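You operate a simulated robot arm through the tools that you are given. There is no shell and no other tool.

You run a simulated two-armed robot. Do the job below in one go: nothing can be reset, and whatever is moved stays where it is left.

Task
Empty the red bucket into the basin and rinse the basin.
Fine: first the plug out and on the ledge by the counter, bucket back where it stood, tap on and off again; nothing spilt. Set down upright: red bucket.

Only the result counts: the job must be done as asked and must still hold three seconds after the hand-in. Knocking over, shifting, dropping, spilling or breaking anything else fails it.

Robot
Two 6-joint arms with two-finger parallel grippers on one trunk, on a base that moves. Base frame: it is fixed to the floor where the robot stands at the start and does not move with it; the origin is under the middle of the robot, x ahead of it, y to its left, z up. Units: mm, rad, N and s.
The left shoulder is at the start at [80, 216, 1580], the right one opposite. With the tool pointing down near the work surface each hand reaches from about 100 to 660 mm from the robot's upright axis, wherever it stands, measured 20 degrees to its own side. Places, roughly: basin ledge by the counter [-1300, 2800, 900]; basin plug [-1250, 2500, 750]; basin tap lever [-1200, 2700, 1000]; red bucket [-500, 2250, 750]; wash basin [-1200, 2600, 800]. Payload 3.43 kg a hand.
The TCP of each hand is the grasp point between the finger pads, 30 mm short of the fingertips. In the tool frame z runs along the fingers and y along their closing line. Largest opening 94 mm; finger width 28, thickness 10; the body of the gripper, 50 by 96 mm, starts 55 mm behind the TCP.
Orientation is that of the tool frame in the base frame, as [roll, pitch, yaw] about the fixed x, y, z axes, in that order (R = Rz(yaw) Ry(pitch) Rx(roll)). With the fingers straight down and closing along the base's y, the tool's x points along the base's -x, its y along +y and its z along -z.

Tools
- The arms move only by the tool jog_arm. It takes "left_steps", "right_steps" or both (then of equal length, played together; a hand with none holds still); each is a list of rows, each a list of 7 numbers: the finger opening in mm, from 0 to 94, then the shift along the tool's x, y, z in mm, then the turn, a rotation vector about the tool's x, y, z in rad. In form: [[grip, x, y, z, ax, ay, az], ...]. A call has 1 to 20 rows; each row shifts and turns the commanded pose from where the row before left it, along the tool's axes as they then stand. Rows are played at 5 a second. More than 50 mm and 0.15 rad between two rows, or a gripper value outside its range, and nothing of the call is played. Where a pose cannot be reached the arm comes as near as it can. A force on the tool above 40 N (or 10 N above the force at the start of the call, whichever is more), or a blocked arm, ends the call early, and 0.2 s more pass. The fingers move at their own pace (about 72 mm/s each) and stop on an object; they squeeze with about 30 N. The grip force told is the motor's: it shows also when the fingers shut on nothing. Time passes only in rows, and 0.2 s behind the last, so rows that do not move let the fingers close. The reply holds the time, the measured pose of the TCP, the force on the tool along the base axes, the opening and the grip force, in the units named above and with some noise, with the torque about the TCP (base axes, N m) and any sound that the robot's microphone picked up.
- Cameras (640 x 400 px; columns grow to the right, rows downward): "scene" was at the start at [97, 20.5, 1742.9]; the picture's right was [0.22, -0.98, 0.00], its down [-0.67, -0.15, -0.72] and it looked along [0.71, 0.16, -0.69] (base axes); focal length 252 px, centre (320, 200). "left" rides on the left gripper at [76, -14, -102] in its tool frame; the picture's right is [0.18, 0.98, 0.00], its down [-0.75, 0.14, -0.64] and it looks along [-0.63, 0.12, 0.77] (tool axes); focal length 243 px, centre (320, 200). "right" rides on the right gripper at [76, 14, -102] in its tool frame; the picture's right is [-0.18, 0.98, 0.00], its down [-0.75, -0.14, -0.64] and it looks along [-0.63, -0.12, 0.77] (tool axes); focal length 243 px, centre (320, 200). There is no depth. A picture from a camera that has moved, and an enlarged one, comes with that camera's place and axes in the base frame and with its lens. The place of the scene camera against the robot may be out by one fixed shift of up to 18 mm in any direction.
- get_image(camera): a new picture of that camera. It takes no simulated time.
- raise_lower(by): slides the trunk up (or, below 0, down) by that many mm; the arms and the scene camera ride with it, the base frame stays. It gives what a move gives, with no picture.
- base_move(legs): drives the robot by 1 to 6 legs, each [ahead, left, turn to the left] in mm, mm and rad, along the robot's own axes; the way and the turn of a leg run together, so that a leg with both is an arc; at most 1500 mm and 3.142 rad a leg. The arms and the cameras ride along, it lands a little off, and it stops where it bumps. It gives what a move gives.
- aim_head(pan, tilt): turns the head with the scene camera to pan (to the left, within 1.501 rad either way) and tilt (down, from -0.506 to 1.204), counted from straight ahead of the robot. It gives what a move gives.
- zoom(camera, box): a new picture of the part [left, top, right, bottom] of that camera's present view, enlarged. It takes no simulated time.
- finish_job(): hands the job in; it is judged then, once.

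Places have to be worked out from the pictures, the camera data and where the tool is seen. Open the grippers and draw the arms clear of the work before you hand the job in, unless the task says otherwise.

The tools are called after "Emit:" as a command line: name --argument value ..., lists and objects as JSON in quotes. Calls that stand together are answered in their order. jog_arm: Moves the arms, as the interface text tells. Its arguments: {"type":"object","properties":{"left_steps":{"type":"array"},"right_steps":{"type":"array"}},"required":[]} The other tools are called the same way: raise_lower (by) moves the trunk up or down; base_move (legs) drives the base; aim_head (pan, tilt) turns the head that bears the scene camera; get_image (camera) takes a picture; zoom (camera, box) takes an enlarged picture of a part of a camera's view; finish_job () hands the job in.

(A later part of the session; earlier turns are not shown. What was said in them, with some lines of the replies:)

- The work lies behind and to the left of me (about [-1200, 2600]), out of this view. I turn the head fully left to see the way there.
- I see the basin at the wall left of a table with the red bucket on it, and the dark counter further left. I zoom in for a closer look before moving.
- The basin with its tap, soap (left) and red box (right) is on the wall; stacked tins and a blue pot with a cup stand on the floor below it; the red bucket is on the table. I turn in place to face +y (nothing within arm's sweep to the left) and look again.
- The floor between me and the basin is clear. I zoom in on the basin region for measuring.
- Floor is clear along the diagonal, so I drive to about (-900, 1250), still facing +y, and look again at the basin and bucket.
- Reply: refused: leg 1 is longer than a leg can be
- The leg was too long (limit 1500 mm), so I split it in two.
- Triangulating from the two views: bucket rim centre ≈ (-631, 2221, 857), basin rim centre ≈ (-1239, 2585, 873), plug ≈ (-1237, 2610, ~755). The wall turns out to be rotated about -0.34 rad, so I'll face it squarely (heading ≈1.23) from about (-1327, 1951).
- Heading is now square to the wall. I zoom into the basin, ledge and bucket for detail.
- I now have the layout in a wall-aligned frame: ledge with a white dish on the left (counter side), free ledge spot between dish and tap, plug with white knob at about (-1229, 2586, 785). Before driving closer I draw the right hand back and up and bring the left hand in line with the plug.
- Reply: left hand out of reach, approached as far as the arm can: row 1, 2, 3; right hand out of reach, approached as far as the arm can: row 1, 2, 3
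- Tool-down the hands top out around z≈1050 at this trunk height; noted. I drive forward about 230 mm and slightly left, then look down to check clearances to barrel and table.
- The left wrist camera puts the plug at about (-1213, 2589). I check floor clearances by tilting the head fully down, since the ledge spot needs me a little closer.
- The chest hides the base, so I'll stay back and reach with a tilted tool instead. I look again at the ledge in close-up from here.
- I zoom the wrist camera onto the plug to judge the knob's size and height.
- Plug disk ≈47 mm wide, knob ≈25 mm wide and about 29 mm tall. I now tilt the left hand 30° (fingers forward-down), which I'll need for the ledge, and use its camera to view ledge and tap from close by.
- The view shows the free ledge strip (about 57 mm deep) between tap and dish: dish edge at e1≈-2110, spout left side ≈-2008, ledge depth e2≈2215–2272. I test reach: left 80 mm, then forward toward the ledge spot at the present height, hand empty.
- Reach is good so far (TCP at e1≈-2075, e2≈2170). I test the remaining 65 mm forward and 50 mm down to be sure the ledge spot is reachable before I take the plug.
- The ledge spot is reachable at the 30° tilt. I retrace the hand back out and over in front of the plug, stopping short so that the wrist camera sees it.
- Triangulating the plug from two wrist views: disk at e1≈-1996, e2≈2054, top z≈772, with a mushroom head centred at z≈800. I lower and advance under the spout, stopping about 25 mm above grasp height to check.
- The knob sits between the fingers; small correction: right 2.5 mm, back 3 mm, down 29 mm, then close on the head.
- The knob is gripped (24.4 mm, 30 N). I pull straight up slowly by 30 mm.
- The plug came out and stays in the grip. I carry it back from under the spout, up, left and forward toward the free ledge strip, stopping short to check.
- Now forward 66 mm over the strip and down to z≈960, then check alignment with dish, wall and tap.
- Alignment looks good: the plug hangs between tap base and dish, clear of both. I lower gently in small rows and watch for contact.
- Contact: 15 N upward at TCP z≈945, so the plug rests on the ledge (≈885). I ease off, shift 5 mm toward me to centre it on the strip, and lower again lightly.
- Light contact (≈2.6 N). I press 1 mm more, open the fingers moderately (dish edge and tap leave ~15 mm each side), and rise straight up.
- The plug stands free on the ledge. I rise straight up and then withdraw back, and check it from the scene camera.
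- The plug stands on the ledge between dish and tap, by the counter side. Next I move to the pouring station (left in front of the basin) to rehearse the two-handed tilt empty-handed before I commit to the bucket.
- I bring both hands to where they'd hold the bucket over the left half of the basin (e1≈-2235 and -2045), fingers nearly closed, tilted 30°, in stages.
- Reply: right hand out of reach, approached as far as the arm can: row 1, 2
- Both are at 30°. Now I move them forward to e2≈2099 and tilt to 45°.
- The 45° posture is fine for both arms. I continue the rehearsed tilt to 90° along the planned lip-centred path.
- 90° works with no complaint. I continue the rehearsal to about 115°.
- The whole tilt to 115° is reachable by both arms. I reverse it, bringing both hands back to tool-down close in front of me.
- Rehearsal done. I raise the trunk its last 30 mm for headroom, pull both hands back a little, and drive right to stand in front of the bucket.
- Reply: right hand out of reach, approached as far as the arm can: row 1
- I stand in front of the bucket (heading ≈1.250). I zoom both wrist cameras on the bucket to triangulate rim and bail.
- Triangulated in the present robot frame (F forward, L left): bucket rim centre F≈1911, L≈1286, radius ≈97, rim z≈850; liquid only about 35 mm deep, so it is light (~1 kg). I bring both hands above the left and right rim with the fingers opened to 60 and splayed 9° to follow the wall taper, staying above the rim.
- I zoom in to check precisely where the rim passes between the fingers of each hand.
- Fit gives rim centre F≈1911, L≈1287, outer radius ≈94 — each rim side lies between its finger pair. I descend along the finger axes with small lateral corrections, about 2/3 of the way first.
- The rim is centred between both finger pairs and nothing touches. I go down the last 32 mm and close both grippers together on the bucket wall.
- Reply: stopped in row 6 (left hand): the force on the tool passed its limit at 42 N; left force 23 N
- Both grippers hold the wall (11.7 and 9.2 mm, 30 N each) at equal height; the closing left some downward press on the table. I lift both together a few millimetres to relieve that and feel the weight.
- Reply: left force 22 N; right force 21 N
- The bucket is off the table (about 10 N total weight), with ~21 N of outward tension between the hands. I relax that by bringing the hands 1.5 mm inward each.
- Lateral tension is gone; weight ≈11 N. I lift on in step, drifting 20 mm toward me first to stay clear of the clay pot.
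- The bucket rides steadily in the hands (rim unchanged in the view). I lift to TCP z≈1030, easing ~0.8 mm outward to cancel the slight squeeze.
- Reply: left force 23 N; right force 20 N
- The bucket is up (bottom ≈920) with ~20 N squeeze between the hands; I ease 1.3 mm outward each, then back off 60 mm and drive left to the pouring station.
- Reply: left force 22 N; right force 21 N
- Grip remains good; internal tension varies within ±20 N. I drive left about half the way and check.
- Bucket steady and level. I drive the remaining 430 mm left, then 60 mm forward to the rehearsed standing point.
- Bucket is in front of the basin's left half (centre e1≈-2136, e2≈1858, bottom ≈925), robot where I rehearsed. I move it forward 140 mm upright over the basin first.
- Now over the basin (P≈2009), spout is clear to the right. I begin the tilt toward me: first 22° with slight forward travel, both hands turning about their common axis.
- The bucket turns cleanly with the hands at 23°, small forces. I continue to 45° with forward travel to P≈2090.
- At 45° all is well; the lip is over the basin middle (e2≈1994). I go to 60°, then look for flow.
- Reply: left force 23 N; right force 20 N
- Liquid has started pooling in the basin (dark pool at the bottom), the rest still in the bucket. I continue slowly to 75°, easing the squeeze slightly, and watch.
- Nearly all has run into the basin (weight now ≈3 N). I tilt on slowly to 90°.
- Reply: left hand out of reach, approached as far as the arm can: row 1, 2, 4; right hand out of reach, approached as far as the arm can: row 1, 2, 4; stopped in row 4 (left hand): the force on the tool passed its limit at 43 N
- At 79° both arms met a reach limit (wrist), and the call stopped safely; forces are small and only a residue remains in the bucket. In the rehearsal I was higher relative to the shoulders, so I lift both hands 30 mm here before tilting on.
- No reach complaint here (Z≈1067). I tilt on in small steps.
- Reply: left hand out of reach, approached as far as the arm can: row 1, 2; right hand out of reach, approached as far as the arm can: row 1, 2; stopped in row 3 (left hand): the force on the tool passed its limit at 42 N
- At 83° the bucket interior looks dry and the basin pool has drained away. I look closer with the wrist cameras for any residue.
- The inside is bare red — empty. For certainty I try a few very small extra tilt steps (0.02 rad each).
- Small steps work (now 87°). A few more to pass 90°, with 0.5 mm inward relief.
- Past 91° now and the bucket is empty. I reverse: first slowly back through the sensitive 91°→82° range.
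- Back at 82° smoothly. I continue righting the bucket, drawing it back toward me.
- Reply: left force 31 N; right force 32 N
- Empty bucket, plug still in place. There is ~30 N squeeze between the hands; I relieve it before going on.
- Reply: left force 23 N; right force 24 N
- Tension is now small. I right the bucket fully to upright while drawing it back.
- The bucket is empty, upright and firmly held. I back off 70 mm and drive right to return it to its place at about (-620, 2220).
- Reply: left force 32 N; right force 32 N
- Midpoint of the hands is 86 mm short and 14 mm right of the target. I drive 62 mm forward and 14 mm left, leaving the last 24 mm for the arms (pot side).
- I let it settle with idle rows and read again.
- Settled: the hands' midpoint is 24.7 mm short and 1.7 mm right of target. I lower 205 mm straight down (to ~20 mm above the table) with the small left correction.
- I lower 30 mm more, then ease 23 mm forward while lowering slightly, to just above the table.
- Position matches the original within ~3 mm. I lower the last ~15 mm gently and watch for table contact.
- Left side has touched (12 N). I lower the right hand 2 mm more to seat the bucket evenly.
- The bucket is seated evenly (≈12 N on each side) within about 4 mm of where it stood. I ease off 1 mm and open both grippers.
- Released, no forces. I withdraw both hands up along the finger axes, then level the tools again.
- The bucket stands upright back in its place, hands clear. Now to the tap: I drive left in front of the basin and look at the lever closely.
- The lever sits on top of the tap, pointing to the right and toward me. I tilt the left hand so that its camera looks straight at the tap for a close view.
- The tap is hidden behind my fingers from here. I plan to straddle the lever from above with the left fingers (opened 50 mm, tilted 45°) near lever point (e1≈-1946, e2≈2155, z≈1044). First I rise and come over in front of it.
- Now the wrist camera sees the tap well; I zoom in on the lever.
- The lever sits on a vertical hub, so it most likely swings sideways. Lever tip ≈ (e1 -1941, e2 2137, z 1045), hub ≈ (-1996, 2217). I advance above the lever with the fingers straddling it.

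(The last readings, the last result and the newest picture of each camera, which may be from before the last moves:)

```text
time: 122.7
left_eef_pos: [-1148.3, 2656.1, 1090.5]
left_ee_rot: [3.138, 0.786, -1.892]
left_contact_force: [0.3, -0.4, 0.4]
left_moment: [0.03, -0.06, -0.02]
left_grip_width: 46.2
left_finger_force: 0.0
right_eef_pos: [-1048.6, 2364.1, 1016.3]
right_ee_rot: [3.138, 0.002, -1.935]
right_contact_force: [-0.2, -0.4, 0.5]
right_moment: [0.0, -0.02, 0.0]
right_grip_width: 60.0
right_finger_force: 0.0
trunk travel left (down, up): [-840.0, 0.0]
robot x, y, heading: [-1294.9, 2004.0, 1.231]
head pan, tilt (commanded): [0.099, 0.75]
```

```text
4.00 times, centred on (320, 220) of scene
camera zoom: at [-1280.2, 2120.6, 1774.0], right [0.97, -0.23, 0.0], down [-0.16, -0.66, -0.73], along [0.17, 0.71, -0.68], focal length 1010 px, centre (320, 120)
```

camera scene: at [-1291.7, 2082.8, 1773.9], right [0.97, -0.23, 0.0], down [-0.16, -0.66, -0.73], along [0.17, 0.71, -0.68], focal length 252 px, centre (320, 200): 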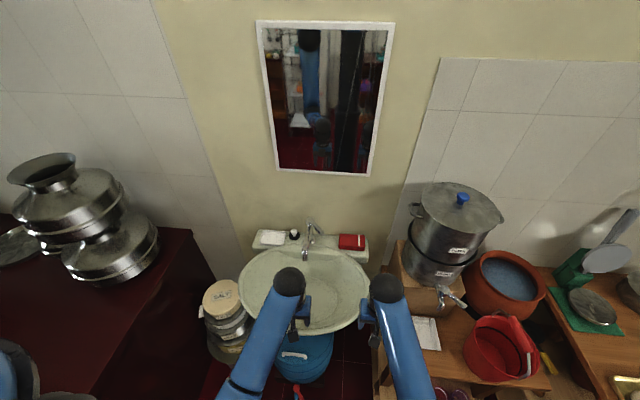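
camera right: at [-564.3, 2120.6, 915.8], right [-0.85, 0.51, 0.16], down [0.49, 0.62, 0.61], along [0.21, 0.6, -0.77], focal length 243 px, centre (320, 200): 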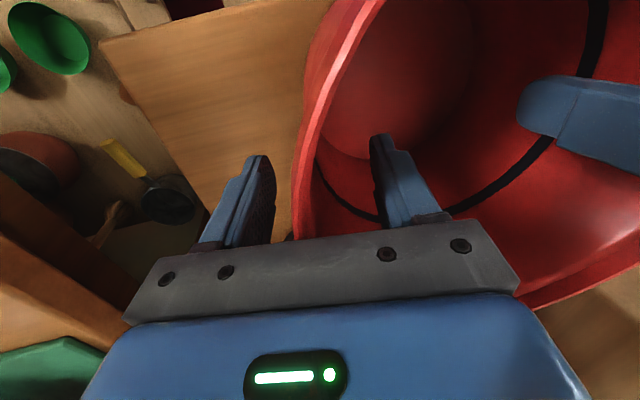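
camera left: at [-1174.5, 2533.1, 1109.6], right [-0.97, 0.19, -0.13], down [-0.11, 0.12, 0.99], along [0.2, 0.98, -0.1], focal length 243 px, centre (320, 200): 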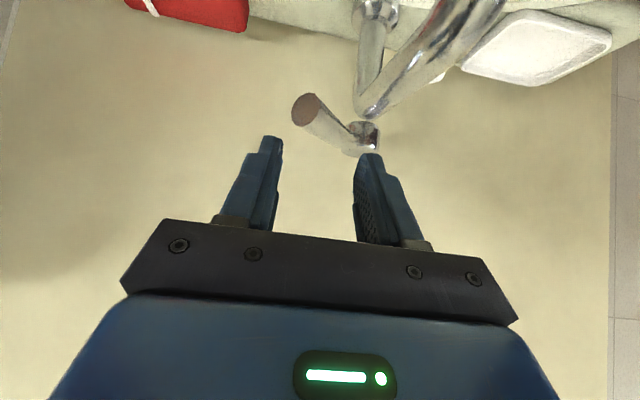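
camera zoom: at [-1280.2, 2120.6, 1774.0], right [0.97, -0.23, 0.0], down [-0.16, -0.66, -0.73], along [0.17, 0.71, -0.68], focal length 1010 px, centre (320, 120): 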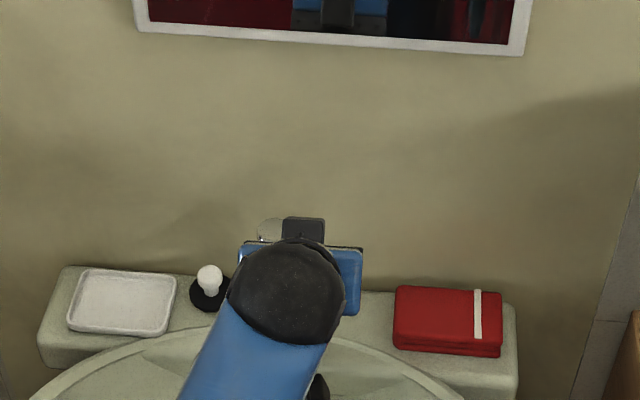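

Alignment is right: the lever passes between the fingers. I open slightly to 54 mm, shift 2 mm right, and lower 32 mm so the fingertips sit on both sides of the lever, above the spout.

Emit:
jog_arm --left_steps '[[54, 0, -2, 0, 0, 0, 0], [54, 7.56, 0, 7.56, 0, 0, 0], [54, 7.56, 0, 7.56, 0, 0, 0], [54, 7.56, 0, 7.56, 0, 0, 0], [54, 0, 0, 0, 0, 0, 0]]'

Emit:
get_image --camera "left"

Emit:
zoom --camera "left" --box '[240, 90, 420, 250]'

```text
time: 123.9
left_eef_pos: [-1145.3, 2656.6, 1058.3]
left_ee_rot: [3.139, 0.785, -1.892]
left_contact_force: [0.0, -0.3, 0.5]
left_moment: [-0.01, 0.0, 0.0]
left_grip_width: 54.1
left_finger_force: 0.1
right_eef_pos: [-1048.0, 2365.6, 1015.4]
right_ee_rot: [3.138, 0.002, -1.934]
right_contact_force: [0.0, 0.7, 0.0]
right_moment: [-0.02, 0.01, -0.01]
right_grip_width: 60.2
right_finger_force: 0.1
trunk travel left (down, up): [-840.0, 0.0]
robot x, y, heading: [-1293.9, 2009.5, 1.235]
head pan, tilt (commanded): [0.099, 0.75]
```

```text
taken
camera left: at [-1172.0, 2533.3, 1076.4], right [-0.97, 0.19, -0.13], down [-0.11, 0.12, 0.99], along [0.2, 0.98, -0.1], focal length 243 px, centre (320, 200)
```

left: 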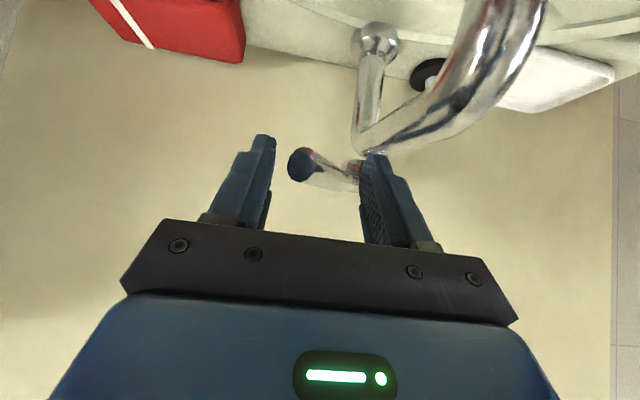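

```text
2.50 times, centred on (330, 170) of left
camera zoom: at [-1172.0, 2533.3, 1076.4], right [-0.97, 0.19, -0.13], down [-0.11, 0.12, 0.99], along [0.2, 0.98, -0.1], focal length 606 px, centre (295, 275)
```

zoom: 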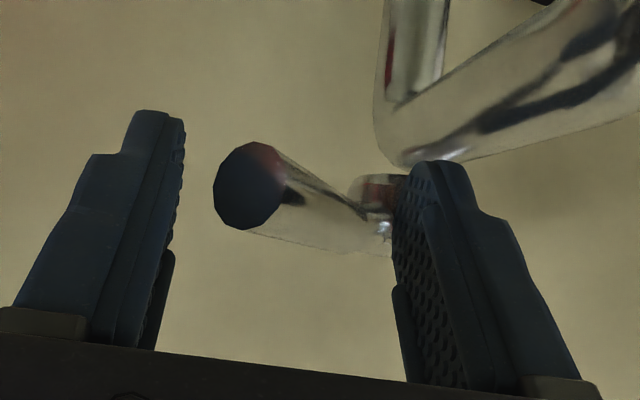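

Lever is between the fingers without contact. I test the swing direction gently: shift left so the right finger touches the lever and pushes it a little, watching force, sound and view.

Emit:
jog_arm --left_steps '[[54, 0, 5, 0, 0, 0, 0], [54, 0, 5, 0, 0, 0, 0], [54, 0, 4, 0, 0, 0, 0], [54, 0, 4, 0, 0, 0, 0], [54, 0, 0, 0, 0, 0, 0]]'

Emit:
zoom --camera "left" --box '[240, 90, 420, 250]'

```text
time: 125.1
left_eef_pos: [-1162.7, 2660.7, 1059.5]
left_ee_rot: [3.139, 0.785, -1.893]
left_contact_force: [1.7, -1.4, 1.3]
left_moment: [0.03, 0.02, -0.07]
left_grip_width: 53.3
left_finger_force: 0.1
right_eef_pos: [-1046.9, 2363.4, 1016.1]
right_ee_rot: [3.138, 0.002, -1.934]
right_contact_force: [0.2, -0.4, -0.7]
right_moment: [-0.03, 0.0, 0.02]
right_grip_width: 59.9
right_finger_force: 0.1
trunk travel left (down, up): [-840.0, 0.0]
robot x, y, heading: [-1299.3, 2008.3, 1.234]
head pan, tilt (commanded): [0.099, 0.75]
```

```text
2.50 times, centred on (330, 170) of left
camera zoom: at [-1189.8, 2538.0, 1077.1], right [-0.97, 0.19, -0.13], down [-0.11, 0.12, 0.99], along [0.2, 0.98, -0.1], focal length 606 px, centre (295, 275)
```

zoom: 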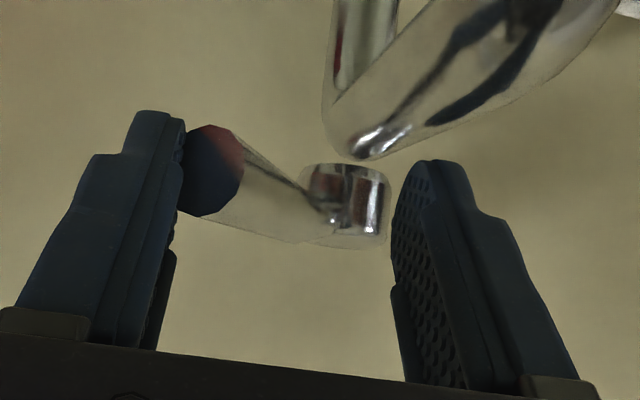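

Just touching (≈2 N). I push left another 8 mm in small rows.

Emit:
jog_arm --left_steps '[[54, 0, 2, 0, 0, 0, 0], [54, 0, 2, 0, 0, 0, 0], [54, 0, 2, 0, 0, 0, 0], [54, 0, 2, 0, 0, 0, 0], [54, 0, 0, 0, 0, 0, 0]]'

Emit:
zoom --camera "left" --box '[240, 90, 420, 250]'

```text
time: 126.3
left_eef_pos: [-1170.4, 2664.1, 1058.0]
left_ee_rot: [3.141, 0.785, -1.892]
left_contact_force: [0.4, -1.3, 0.2]
left_moment: [-0.01, -0.04, -0.03]
left_grip_width: 54.0
left_finger_force: 0.4
right_eef_pos: [-1047.6, 2363.9, 1015.2]
right_ee_rot: [3.137, 0.002, -1.933]
right_contact_force: [0.1, 0.2, -0.8]
right_moment: [0.0, -0.02, -0.05]
right_grip_width: 59.9
right_finger_force: 0.1
trunk travel left (down, up): [-840.0, 0.0]
robot x, y, heading: [-1294.2, 2007.3, 1.233]
head pan, tilt (commanded): [0.099, 0.75]
```

```text
2.50 times, centred on (330, 170) of left
camera zoom: at [-1197.1, 2540.5, 1076.1], right [-0.97, 0.19, -0.13], down [-0.11, 0.12, 0.99], along [0.2, 0.98, -0.1], focal length 606 px, centre (295, 275)
```

zoom: 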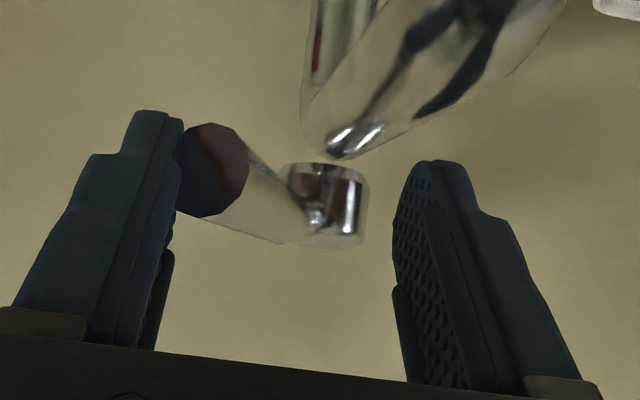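

The lever swings left freely with ~1–2 N: it turns about the vertical hub. I keep swinging it left in steps, listening for water.

Emit:
jog_arm --left_steps '[[54, 0, 5, 0, 0, 0, 0], [54, 0, 5, 0, 0, 0, 0], [54, 0, 5, 0, 0, 0, 0], [54, 0, 5, 0, 0, 0, 0], [54, 0, 0, 0, 0, 0, 0]]'

Emit:
get_image --camera "left"

Emit:
zoom --camera "scene" --box '[240, 170, 400, 290]'

```text
time: 127.5
left_eef_pos: [-1189.3, 2670.4, 1058.9]
left_ee_rot: [3.141, 0.783, -1.893]
left_contact_force: [0.8, -0.5, 0.2]
left_moment: [0.02, 0.02, -0.02]
left_grip_width: 54.3
left_finger_force: 0.2
right_eef_pos: [-1048.1, 2365.4, 1015.8]
right_ee_rot: [3.138, 0.003, -1.934]
right_contact_force: [0.8, 0.6, -0.3]
right_moment: [-0.03, 0.0, -0.03]
right_grip_width: 59.8
right_finger_force: 0.1
trunk travel left (down, up): [-840.0, 0.0]
robot x, y, heading: [-1296.1, 2011.4, 1.228]
head pan, tilt (commanded): [0.099, 0.75]
```

```text
taken
camera left: at [-1216.6, 2547.0, 1076.9], right [-0.97, 0.19, -0.13], down [-0.11, 0.12, 0.99], along [0.2, 0.98, -0.1], focal length 243 px, centre (320, 200)
```

left: 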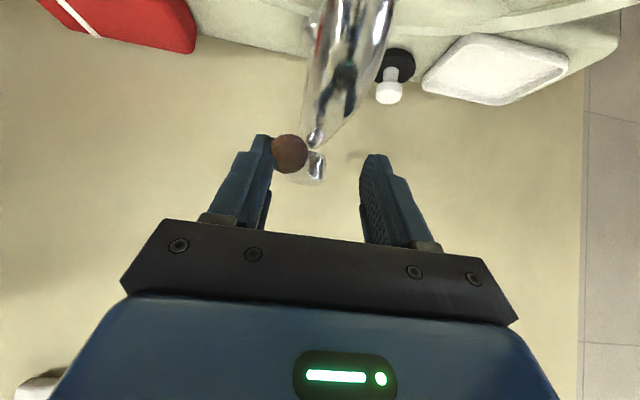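

```text
3.33 times, centred on (320, 230) of scene
camera zoom: at [-1279.4, 2121.9, 1773.9], right [0.97, -0.23, 0.0], down [-0.16, -0.66, -0.73], along [0.17, 0.71, -0.68], focal length 842 px, centre (320, 100)
```

zoom: 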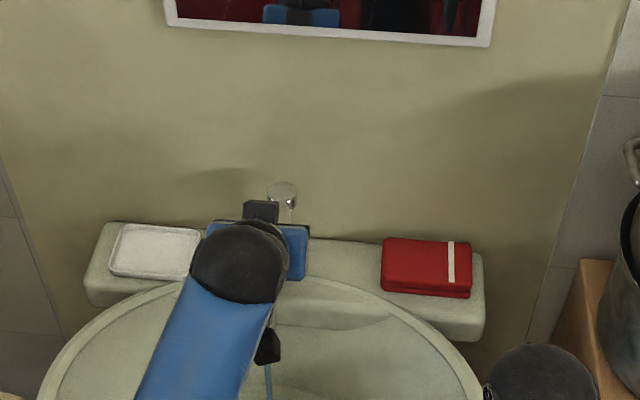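

I see a thin bluish line under the spout in the scene view — possibly water. I zoom in.

Emit:
zoom --camera "scene" --box '[280, 230, 360, 330]'

Emit:
get_image --camera "right"

```text
4.00 times, centred on (320, 280) of scene
camera zoom: at [-1279.4, 2121.9, 1773.9], right [0.97, -0.23, 0.0], down [-0.16, -0.66, -0.73], along [0.17, 0.71, -0.68], focal length 1010 px, centre (320, -120)
```

zoom: 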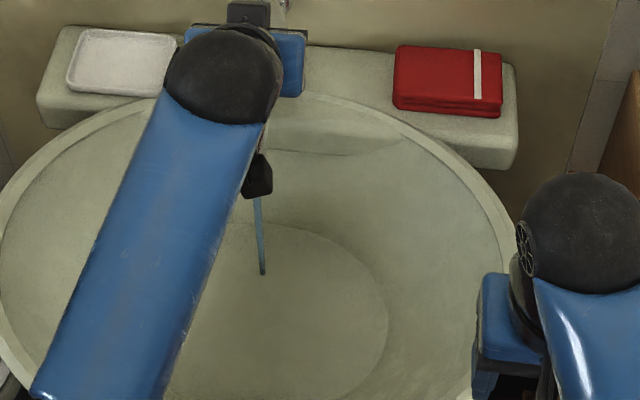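

```text
taken
camera right: at [-1088.4, 2298.3, 1118.5], right [-0.85, 0.52, 0.0], down [0.4, 0.65, 0.64], along [0.33, 0.55, -0.77], focal length 243 px, centre (320, 200)
```

right: 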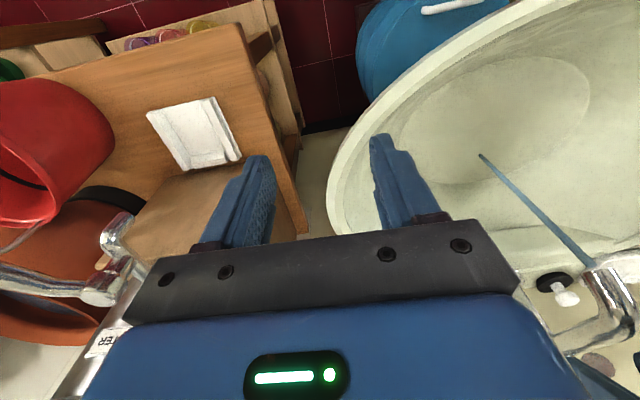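

Water is running from the spout into the basin. I open it further to the left by 20 mm for a proper rinse and let it run a few seconds.

Emit:
jog_arm --left_steps '[[54, 0, 5, 0, 0, 0, 0], [54, 0, 5, 0, 0, 0, 0], [54, 0, 5, 0, 0, 0, 0], [54, 0, 5, 0, 0, 0, 0], [54, 0, 0, 0, 0, 0, 0], [54, 0, 0, 0, 0, 0, 0], [54, 0, 0, 0, 0, 0, 0], [54, 0, 0, 0, 0, 0, 0]]'

Emit:
get_image --camera "right"

Emit:
get_image --camera "left"

```text
time: 129.3
left_eef_pos: [-1207.9, 2676.6, 1058.0]
left_ee_rot: [3.14, 0.783, -1.893]
left_contact_force: [0.3, 0.3, -1.1]
left_moment: [-0.01, 0.03, -0.01]
left_grip_width: 54.2
left_finger_force: 0.1
right_eef_pos: [-1047.4, 2364.4, 1016.0]
right_ee_rot: [3.138, 0.002, -1.936]
right_contact_force: [-0.6, 0.4, -0.2]
right_moment: [0.01, -0.02, 0.01]
right_grip_width: 59.8
right_finger_force: 0.0
trunk travel left (down, up): [-840.0, 0.0]
robot x, y, heading: [-1296.7, 2012.2, 1.235]
head pan, tilt (commanded): [0.099, 0.75]
```

```text
taken
camera right: at [-1088.5, 2298.4, 1118.5], right [-0.85, 0.52, 0.0], down [0.4, 0.65, 0.64], along [0.33, 0.55, -0.77], focal length 243 px, centre (320, 200)
```

right: 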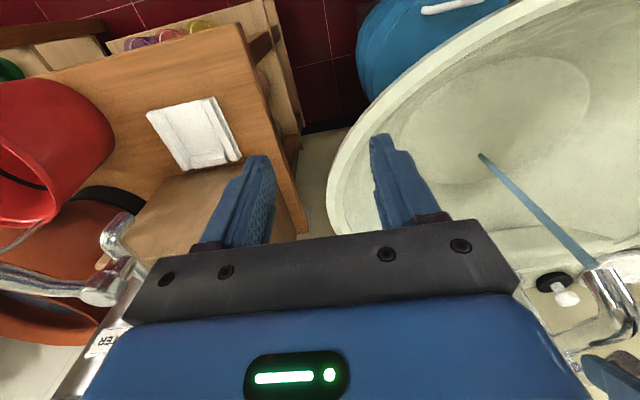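

```text
taken
camera left: at [-1234.8, 2553.1, 1076.6], right [-0.97, 0.19, -0.13], down [-0.11, 0.12, 0.99], along [0.2, 0.98, -0.1], focal length 243 px, centre (320, 200)
```

left: 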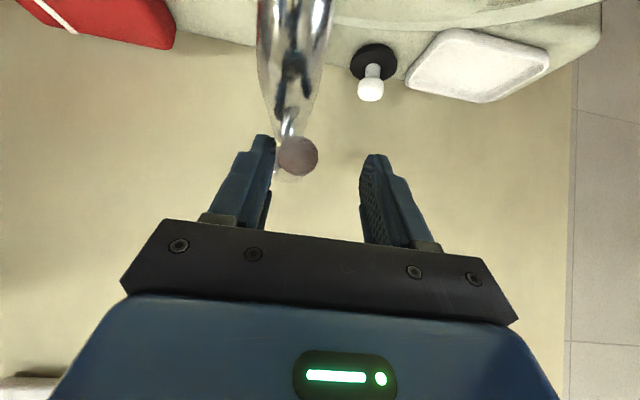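

The stream runs steadily into the basin and drains. I hold for about 4 seconds of rinsing.

Emit:
jog_arm --left_steps '[[54, 0, 0, 0, 0, 0, 0], [54, 0, 0, 0, 0, 0, 0], [54, 0, 0, 0, 0, 0, 0], [54, 0, 0, 0, 0, 0, 0], [54, 0, 0, 0, 0, 0, 0], [54, 0, 0, 0, 0, 0, 0], [54, 0, 0, 0, 0, 0, 0], [54, 0, 0, 0, 0, 0, 0], [54, 0, 0, 0, 0, 0, 0], [54, 0, 0, 0, 0, 0, 0], [54, 0, 0, 0, 0, 0, 0], [54, 0, 0, 0, 0, 0, 0], [54, 0, 0, 0, 0, 0, 0], [54, 0, 0, 0, 0, 0, 0], [54, 0, 0, 0, 0, 0, 0], [54, 0, 0, 0, 0, 0, 0], [54, 0, 0, 0, 0, 0, 0], [54, 0, 0, 0, 0, 0, 0], [54, 0, 0, 0, 0, 0, 0], [54, 0, 0, 0, 0, 0, 0]]'

Emit:
get_image --camera "right"

Emit:
zoom --camera "scene" --box '[230, 220, 390, 340]'

```text
time: 133.5
left_eef_pos: [-1207.3, 2676.8, 1057.7]
left_ee_rot: [3.141, 0.784, -1.894]
left_contact_force: [-0.4, -0.7, 0.3]
left_moment: [-0.02, -0.02, -0.03]
left_grip_width: 53.9
left_finger_force: 0.0
right_eef_pos: [-1048.0, 2364.6, 1014.8]
right_ee_rot: [3.14, 0.002, -1.934]
right_contact_force: [0.2, 0.4, -0.3]
right_moment: [0.0, 0.0, 0.0]
right_grip_width: 59.6
right_finger_force: 0.0
trunk travel left (down, up): [-840.0, 0.0]
robot x, y, heading: [-1295.2, 2012.2, 1.232]
head pan, tilt (commanded): [0.099, 0.75]
```

```text
taken
camera right: at [-1088.5, 2298.4, 1118.5], right [-0.85, 0.52, 0.0], down [0.4, 0.65, 0.64], along [0.33, 0.55, -0.77], focal length 243 px, centre (320, 200)
```

right: 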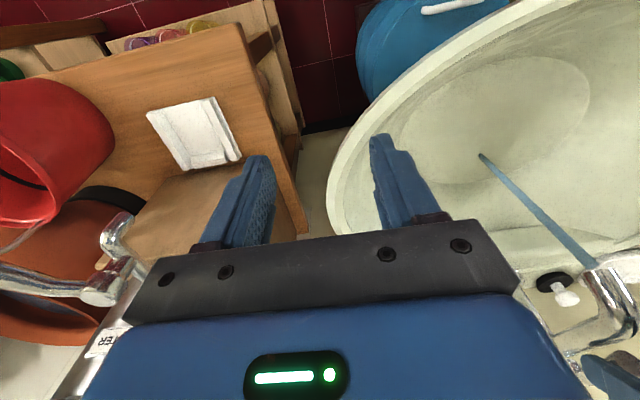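

```text
3.33 times, centred on (310, 280) of scene
camera zoom: at [-1279.4, 2121.9, 1773.9], right [0.97, -0.23, 0.0], down [-0.16, -0.66, -0.73], along [0.17, 0.71, -0.68], focal length 842 px, centre (353, -67)
```

zoom: 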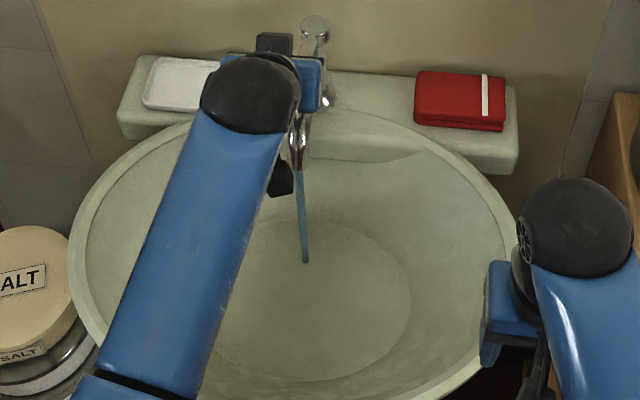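

One more 4-second hold to rinse thoroughly.

Emit:
jog_arm --left_steps '[[54, 0, 0, 0, 0, 0, 0], [54, 0, 0, 0, 0, 0, 0], [54, 0, 0, 0, 0, 0, 0], [54, 0, 0, 0, 0, 0, 0], [54, 0, 0, 0, 0, 0, 0], [54, 0, 0, 0, 0, 0, 0], [54, 0, 0, 0, 0, 0, 0], [54, 0, 0, 0, 0, 0, 0], [54, 0, 0, 0, 0, 0, 0], [54, 0, 0, 0, 0, 0, 0], [54, 0, 0, 0, 0, 0, 0], [54, 0, 0, 0, 0, 0, 0], [54, 0, 0, 0, 0, 0, 0], [54, 0, 0, 0, 0, 0, 0], [54, 0, 0, 0, 0, 0, 0], [54, 0, 0, 0, 0, 0, 0], [54, 0, 0, 0, 0, 0, 0], [54, 0, 0, 0, 0, 0, 0], [54, 0, 0, 0, 0, 0, 0], [54, 0, 0, 0, 0, 0, 0]]'

Emit:
zoom --camera "left" --box '[220, 60, 420, 220]'

```text
time: 137.7
left_eef_pos: [-1208.0, 2676.4, 1057.3]
left_ee_rot: [3.139, 0.783, -1.893]
left_contact_force: [0.6, 0.3, -1.0]
left_moment: [0.01, 0.01, -0.01]
left_grip_width: 54.0
left_finger_force: 0.1
right_eef_pos: [-1048.0, 2364.5, 1015.2]
right_ee_rot: [3.138, 0.002, -1.932]
right_contact_force: [0.2, -0.5, 0.2]
right_moment: [-0.02, -0.02, 0.01]
right_grip_width: 59.8
right_finger_force: 0.1
trunk travel left (down, up): [-840.0, 0.0]
robot x, y, heading: [-1297.9, 2010.6, 1.234]
head pan, tilt (commanded): [0.099, 0.75]
```

```text
2.50 times, centred on (320, 140) of left
camera zoom: at [-1234.7, 2553.1, 1076.6], right [-0.97, 0.19, -0.13], down [-0.11, 0.12, 0.99], along [0.2, 0.98, -0.1], focal length 606 px, centre (320, 350)
```

zoom: 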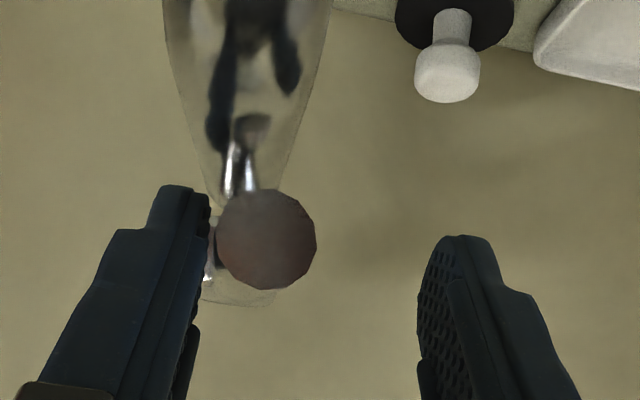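

Now I close it: move right so the left finger meets the lever and swings it back toward its original angle.

Emit:
jog_arm --left_steps '[[54, 0, -12, 0, 0, 0, 0], [54, 0, -12, 0, 0, 0, 0], [54, 0, -10, 0, 0, 0, 0], [54, 0, -5, 0, 0, 0, 0], [54, 0, -5, 0, 0, 0, 0], [54, 0, -5, 0, 0, 0, 0], [54, 0, -5, 0, 0, 0, 0], [54, 0, -5, 0, 0, 0, 0], [54, 0, -5, 0, 0, 0, 0], [54, 0, 0, 0, 0, 0, 0]]'

Emit:
get_image --camera "left"

Emit:
get_image --camera "right"

```text
time: 139.9
left_eef_pos: [-1146.9, 2656.0, 1058.0]
left_ee_rot: [3.14, 0.783, -1.891]
left_contact_force: [0.2, -0.4, -0.5]
left_moment: [0.03, -0.02, 0.03]
left_grip_width: 54.0
left_finger_force: 0.0
right_eef_pos: [-1046.8, 2365.1, 1015.1]
right_ee_rot: [3.138, 0.003, -1.933]
right_contact_force: [-0.6, 0.1, -0.5]
right_moment: [-0.04, 0.0, -0.01]
right_grip_width: 60.0
right_finger_force: 0.0
trunk travel left (down, up): [-840.0, 0.0]
robot x, y, heading: [-1293.9, 2010.2, 1.232]
head pan, tilt (commanded): [0.099, 0.75]
```

```text
taken
camera left: at [-1173.9, 2533.4, 1076.1], right [-0.97, 0.19, -0.13], down [-0.11, 0.12, 0.99], along [0.2, 0.98, -0.1], focal length 243 px, centre (320, 200)
```

left: 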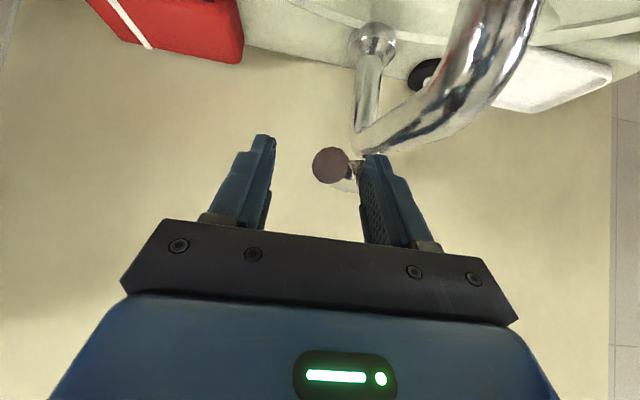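

```text
taken
camera right: at [-1088.5, 2298.3, 1118.5], right [-0.85, 0.52, 0.0], down [0.4, 0.65, 0.64], along [0.33, 0.55, -0.77], focal length 243 px, centre (320, 200)
```

right: 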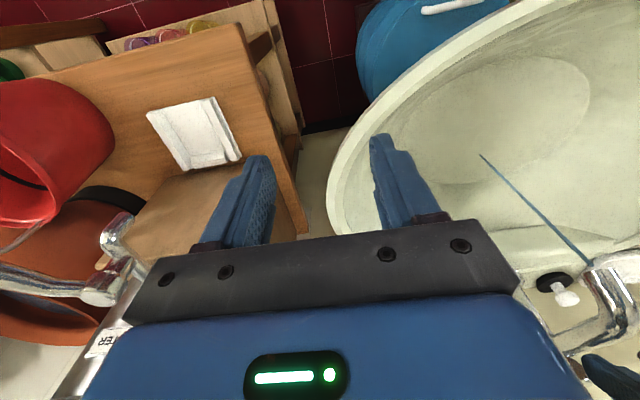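

The stream is thinner now; I swing the lever further right in small steps to shut it fully.

Emit:
jog_arm --left_steps '[[54, 0, -4, 0, 0, 0, 0], [54, 0, -4, 0, 0, 0, 0], [54, 0, -3, 0, 0, 0, 0], [54, 0, 0, 0, 0, 0, 0]]'

Emit:
get_image --camera "left"

Emit:
get_image --camera "right"

```text
time: 140.9
left_eef_pos: [-1137.6, 2653.0, 1057.6]
left_ee_rot: [3.14, 0.784, -1.893]
left_contact_force: [-0.6, -0.5, -0.6]
left_moment: [0.0, 0.0, -0.01]
left_grip_width: 54.0
left_finger_force: 0.5
right_eef_pos: [-1047.8, 2364.1, 1015.5]
right_ee_rot: [3.139, 0.003, -1.932]
right_contact_force: [-0.8, 0.2, 0.4]
right_moment: [0.02, -0.01, 0.01]
right_grip_width: 60.1
right_finger_force: 0.0
trunk travel left (down, up): [-840.0, 0.0]
robot x, y, heading: [-1297.0, 2010.7, 1.235]
head pan, tilt (commanded): [0.099, 0.75]
```

```text
taken
camera left: at [-1164.4, 2529.5, 1076.3], right [-0.97, 0.19, -0.13], down [-0.11, 0.12, 0.99], along [0.2, 0.98, -0.1], focal length 243 px, centre (320, 200)
```

left: 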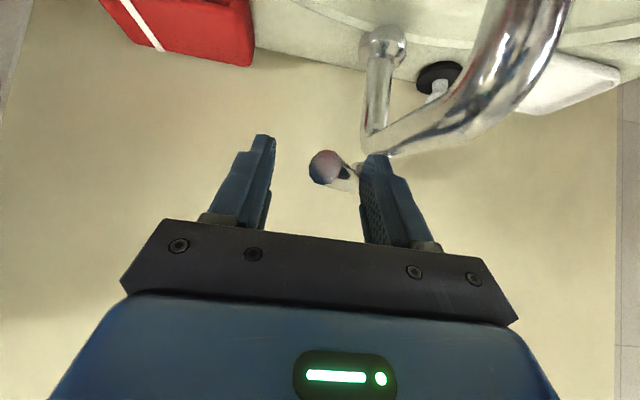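

```text
taken
camera right: at [-1088.5, 2298.4, 1118.5], right [-0.85, 0.52, 0.0], down [0.4, 0.65, 0.64], along [0.33, 0.55, -0.77], focal length 243 px, centre (320, 200)
```

right: 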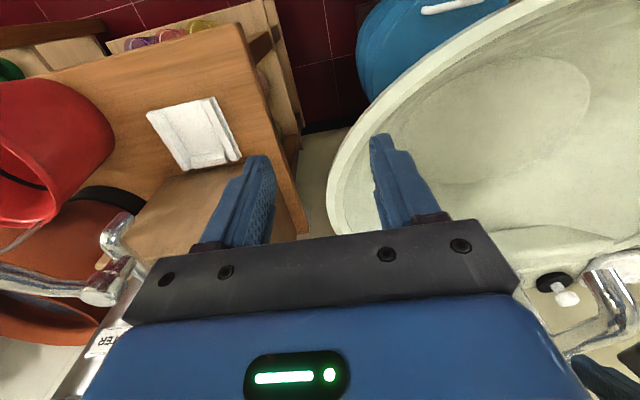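

The stream has stopped. I push the lever the last ~6 mm to its original angle so it is fully shut, watching for a stop.

Emit:
jog_arm --left_steps '[[54, 0, -2, 0, 0, 0, 0], [54, 0, -2, 0, 0, 0, 0], [54, 0, -2, 0, 0, 0, 0], [54, 0, 0, 0, 0, 0, 0]]'

Emit:
get_image --camera "left"

Emit:
zoom --camera "right" --box '[440, 100, 640, 400]'

```text
time: 141.9
left_eef_pos: [-1132.1, 2650.6, 1056.7]
left_ee_rot: [3.141, 0.785, -1.891]
left_contact_force: [-3.0, 0.2, 1.4]
left_moment: [0.04, 0.06, 0.12]
left_grip_width: 55.6
left_finger_force: 1.0
right_eef_pos: [-1049.0, 2364.5, 1015.6]
right_ee_rot: [3.136, 0.003, -1.932]
right_contact_force: [0.0, -0.2, -0.2]
right_moment: [0.03, 0.0, 0.0]
right_grip_width: 59.9
right_finger_force: 0.0
trunk travel left (down, up): [-840.0, 0.0]
robot x, y, heading: [-1294.2, 2007.4, 1.236]
head pan, tilt (commanded): [0.099, 0.75]
```

```text
taken
camera left: at [-1158.9, 2527.8, 1076.2], right [-0.97, 0.19, -0.13], down [-0.11, 0.12, 0.99], along [0.2, 0.98, -0.1], focal length 243 px, centre (320, 200)
```

left: 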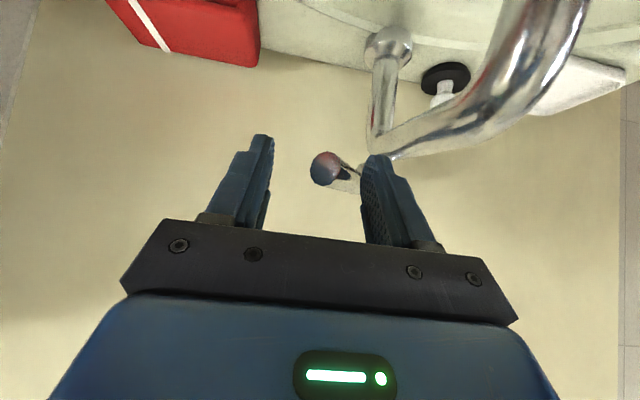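

```text
1.33 times, centred on (540, 250) of right
camera zoom: at [-1089.1, 2298.2, 1118.6], right [-0.85, 0.52, 0.0], down [0.4, 0.65, 0.64], along [0.33, 0.55, -0.77], focal length 324 px, centre (27, 133)
```

zoom: 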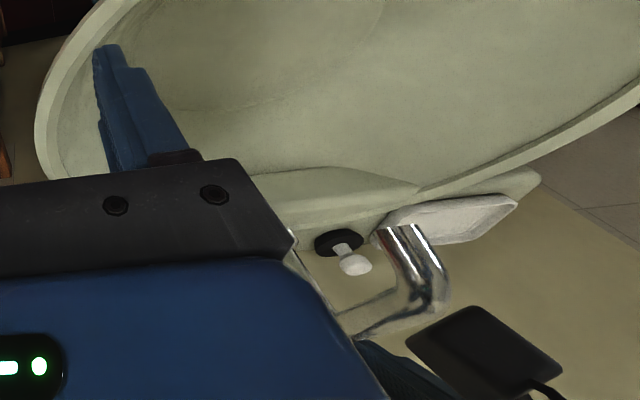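

The lever has reached its stop (light resistance, finger pushed 1.6 mm open) and no water runs. I back off the lever, rise above it and withdraw.

Emit:
jog_arm --left_steps '[[54, 0, 4, 0, 0, 0, 0], [54, 0, 6, 0, 0, 0, 0], [54, -14.1, 0, -14.2, 0, 0, 0], [54, -14.1, 0, -14.2, 0, 0, 0], [54, 28.3, 0, -28.2, 0, 0, 0], [54, 28.3, 0, -28.2, 0, 0, 0], [54, 28.3, 0, -28.2, 0, 0, 0], [54, 28.3, 0, -28.2, 0, 0, 0], [54, 28.3, 0, -28.2, 0, 0, 0], [54, 28.3, 0, -28.2, 0, 0, 0]]'

Emit:
get_image --camera "scene"

Emit:
zoom --camera "scene" --box '[220, 190, 390, 320]'

```text
time: 144.1
left_eef_pos: [-1218.5, 2425.8, 1096.7]
left_ee_rot: [3.14, 0.786, -1.892]
left_contact_force: [-0.6, 0.3, -0.4]
left_moment: [0.0, 0.0, -0.01]
left_grip_width: 54.0
left_finger_force: 0.1
right_eef_pos: [-1048.7, 2364.0, 1016.3]
right_ee_rot: [3.138, 0.003, -1.935]
right_contact_force: [-0.3, -0.9, 0.5]
right_moment: [-0.01, -0.03, -0.02]
right_grip_width: 60.2
right_finger_force: 0.1
trunk travel left (down, up): [-840.0, 0.0]
robot x, y, heading: [-1298.6, 2007.7, 1.237]
head pan, tilt (commanded): [0.099, 0.75]
```

```text
taken
camera scene: at [-1281.0, 2120.1, 1774.1], right [0.97, -0.23, 0.0], down [-0.16, -0.66, -0.73], along [0.17, 0.71, -0.68], focal length 252 px, centre (320, 200)
```

scene: 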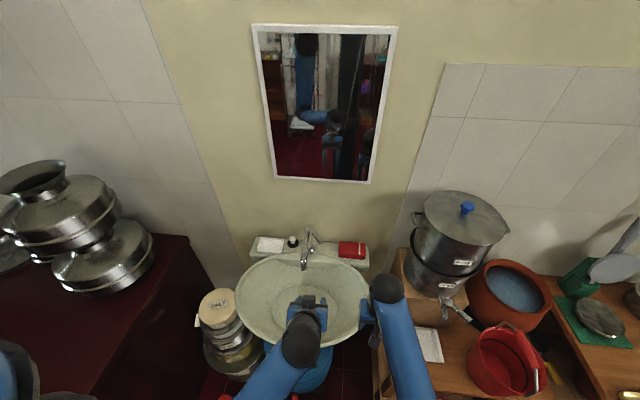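

```text
3.08 times, centred on (305, 255) of scene
camera zoom: at [-1281.0, 2120.1, 1774.1], right [0.97, -0.23, 0.0], down [-0.16, -0.66, -0.73], along [0.17, 0.71, -0.68], focal length 777 px, centre (366, 31)
```

zoom: 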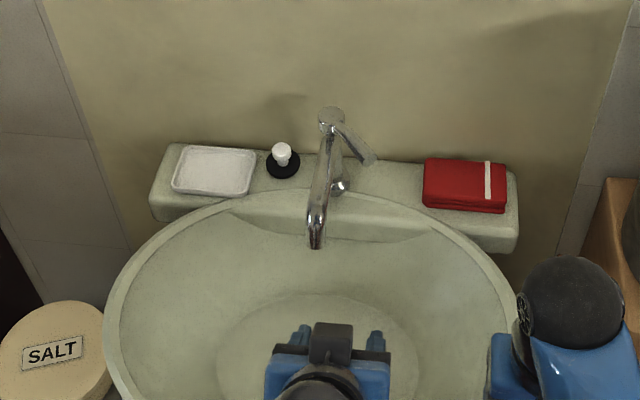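

Tap shut with the lever in its original place, plug on the ledge, dish and red box untouched. I tilt the left hand back down while backing the robot away, grippers open.

Emit:
base_move --legs '[[-350, 0, 0]]'

Emit:
jog_arm --left_steps '[[94, 0, 0, 10, 0, 0.131, 0], [94, 0, 0, 10, 0, 0.131, 0], [94, 0, 0, 10, 0, 0.131, 0], [94, 0, 0, 10, 0, 0.131, 0], [94, 0, 0, 10, 0, 0.131, 0], [94, 0, 0, 10, 0, 0.131, 0]]' --right_steps '[[94, 0, 0, 0, 0, 0, 0], [94, 0, 0, 0, 0, 0, 0], [94, 0, 0, 0, 0, 0, 0], [94, 0, 0, 0, 0, 0, 0], [94, 0, 0, 0, 0, 0, 0], [94, 0, 0, 0, 0, 0, 0]]'

Emit:
aim_head --pan 0.0 --tilt 0.7

Emit:
get_image --camera "scene"

Emit:
zoom --camera "scene" --box '[220, 180, 380, 300]'

Emit:
zoom --camera "scene" --box '[360, 180, 520, 320]'

```text
time: 146.4
left_eef_pos: [-1332.2, 2097.5, 1096.0]
left_ee_rot: [3.141, 0.783, -1.89]
left_contact_force: [0.2, -0.1, -0.5]
left_moment: [-0.01, -0.01, 0.0]
left_grip_width: 54.1
left_finger_force: 0.1
right_eef_pos: [-1163.8, 2034.0, 1015.6]
right_ee_rot: [3.137, 0.0, -1.933]
right_contact_force: [0.3, -0.9, 0.3]
right_moment: [0.0, 0.05, -0.01]
right_grip_width: 59.9
right_finger_force: 0.1
trunk travel left (down, up): [-840.0, 0.0]
robot x, y, heading: [-1412.7, 1676.2, 1.234]
head pan, tilt (commanded): [0.099, 0.75]
```

```text
time: 147.8
left_eef_pos: [-1326.3, 2120.2, 1043.6]
left_ee_rot: [3.14, -0.007, -1.89]
left_contact_force: [0.4, 0.0, 0.6]
left_moment: [-0.06, -0.03, -0.02]
left_grip_width: 94.1
left_finger_force: 0.1
right_eef_pos: [-1163.3, 2033.5, 1014.8]
right_ee_rot: [3.138, -0.001, -1.932]
right_contact_force: [0.4, 1.6, -0.3]
right_moment: [0.0, -0.01, 0.02]
right_grip_width: 94.1
right_finger_force: 0.2
trunk travel left (down, up): [-840.0, 0.0]
robot x, y, heading: [-1411.6, 1676.7, 1.237]
head pan, tilt (commanded): [0.099, 0.75]
```

```text
time: 148.5
left_eef_pos: [-1325.4, 2120.6, 1044.2]
left_ee_rot: [3.138, -0.002, -1.889]
left_contact_force: [0.6, 0.1, -0.2]
left_moment: [-0.03, -0.03, -0.02]
left_grip_width: 93.9
left_finger_force: 0.0
right_eef_pos: [-1163.7, 2033.3, 1014.9]
right_ee_rot: [3.139, 0.002, -1.931]
right_contact_force: [0.5, 0.7, -0.6]
right_moment: [0.01, 0.0, -0.01]
right_grip_width: 93.8
right_finger_force: 0.0
trunk travel left (down, up): [-840.0, 0.0]
robot x, y, heading: [-1410.0, 1678.1, 1.233]
head pan, tilt (commanded): [0.0, 0.7]
```

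```text
taken
camera scene: at [-1386.8, 1789.2, 1778.1], right [0.94, -0.33, 0.0], down [-0.21, -0.61, -0.76], along [0.25, 0.72, -0.64], focal length 252 px, centre (320, 200)
```

scene: 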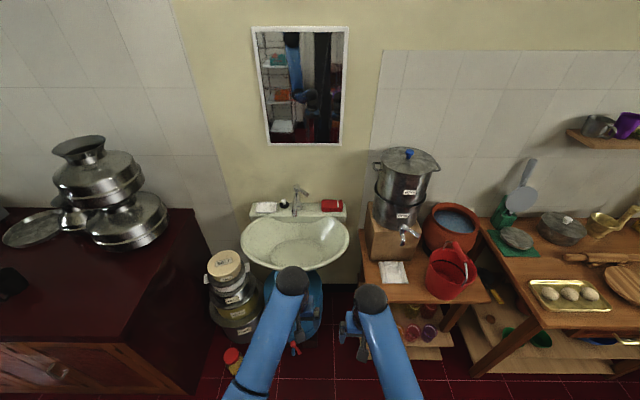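

```text
3.33 times, centred on (300, 240) of scene
camera zoom: at [-1386.8, 1789.2, 1778.1], right [0.94, -0.33, 0.0], down [-0.21, -0.61, -0.76], along [0.25, 0.72, -0.64], focal length 842 px, centre (387, 67)
```

zoom: 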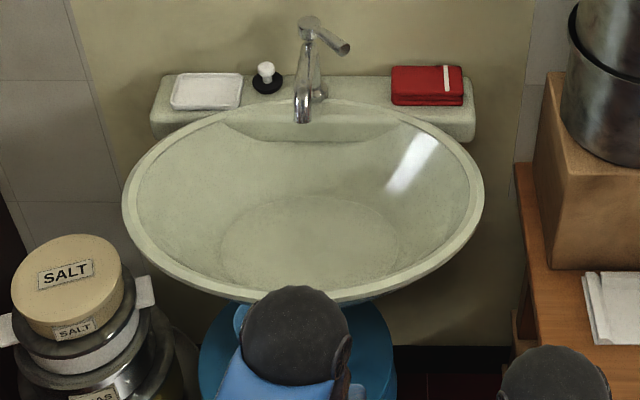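

```text
2.86 times, centred on (440, 250) of scene
camera zoom: at [-1386.8, 1789.2, 1778.1], right [0.94, -0.33, 0.0], down [-0.21, -0.61, -0.76], along [0.25, 0.72, -0.64], focal length 721 px, centre (-23, 57)
```

zoom: 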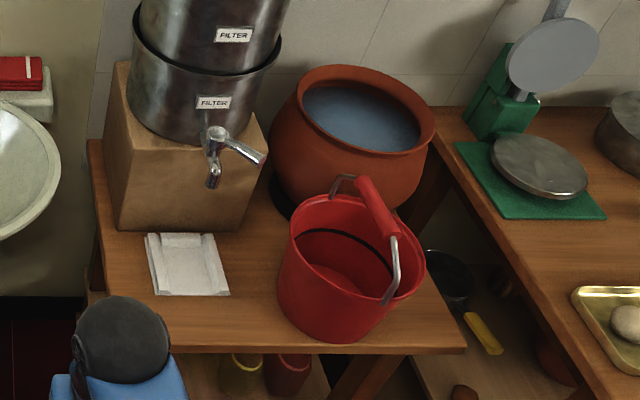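

Everything checks out: basin clean and drained, tap off, plug on the ledge by the counter side, bucket empty and upright in its place, no spill visible, arms clear and grippers open. One last look from the wrist camera at the floor area before handing in.

Emit:
get_image --camera "left"

Emit:
get_image --camera "right"

```text
taken
camera left: at [-1336.6, 2044.2, 1146.5], right [-0.99, 0.13, 0.0], down [0.1, 0.76, 0.64], along [0.08, 0.64, -0.77], focal length 243 px, centre (320, 200)
```

left: 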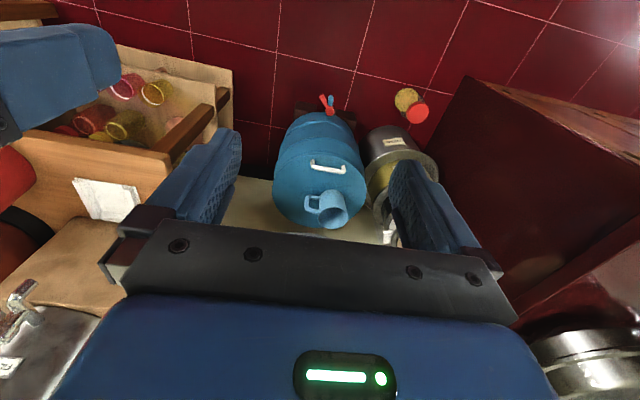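

```text
taken
camera right: at [-1204.8, 1966.1, 1118.3], right [-0.85, 0.52, 0.0], down [0.4, 0.65, 0.64], along [0.33, 0.55, -0.77], focal length 243 px, centre (320, 200)
```

right: 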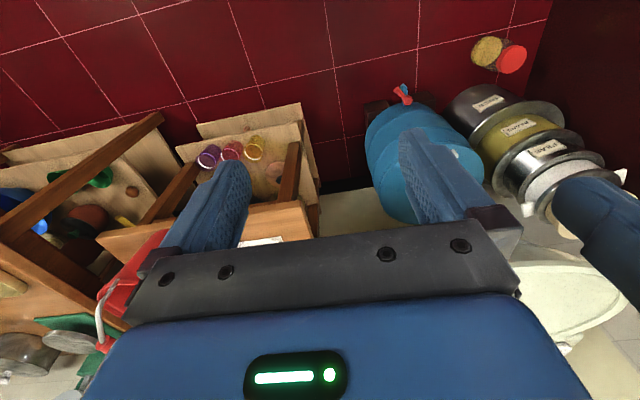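

The floor is dry and nothing has been shifted. I hand the job in.

Emit:
finish_job

```text
The job is handed in.
```

The job is handed in: the bucket's water is in the basin and drained, and the basin has been rinsed.

- **Plug:** I took it out first. It stands on the ledge on the counter side, between the white dish and the tap.
- **Bucket:** I emptied it completely. It is back on the table, upright, within about 5 mm of where it stood by my readings.
- **Tap:** I ran it for about 12 seconds, then turned it off. The lever is back at its original stop and no water runs.
- **Surroundings:** I saw no spill on the floor or ledge in the last pictures, and nothing else looked moved. The arms are clear and the grippers are open.

While pouring, both arms met a reach limit at about 79 degrees of tilt. I raised the bucket 30 mm and finished in small steps to just past 90 degrees, and the inside was bare afterwards.
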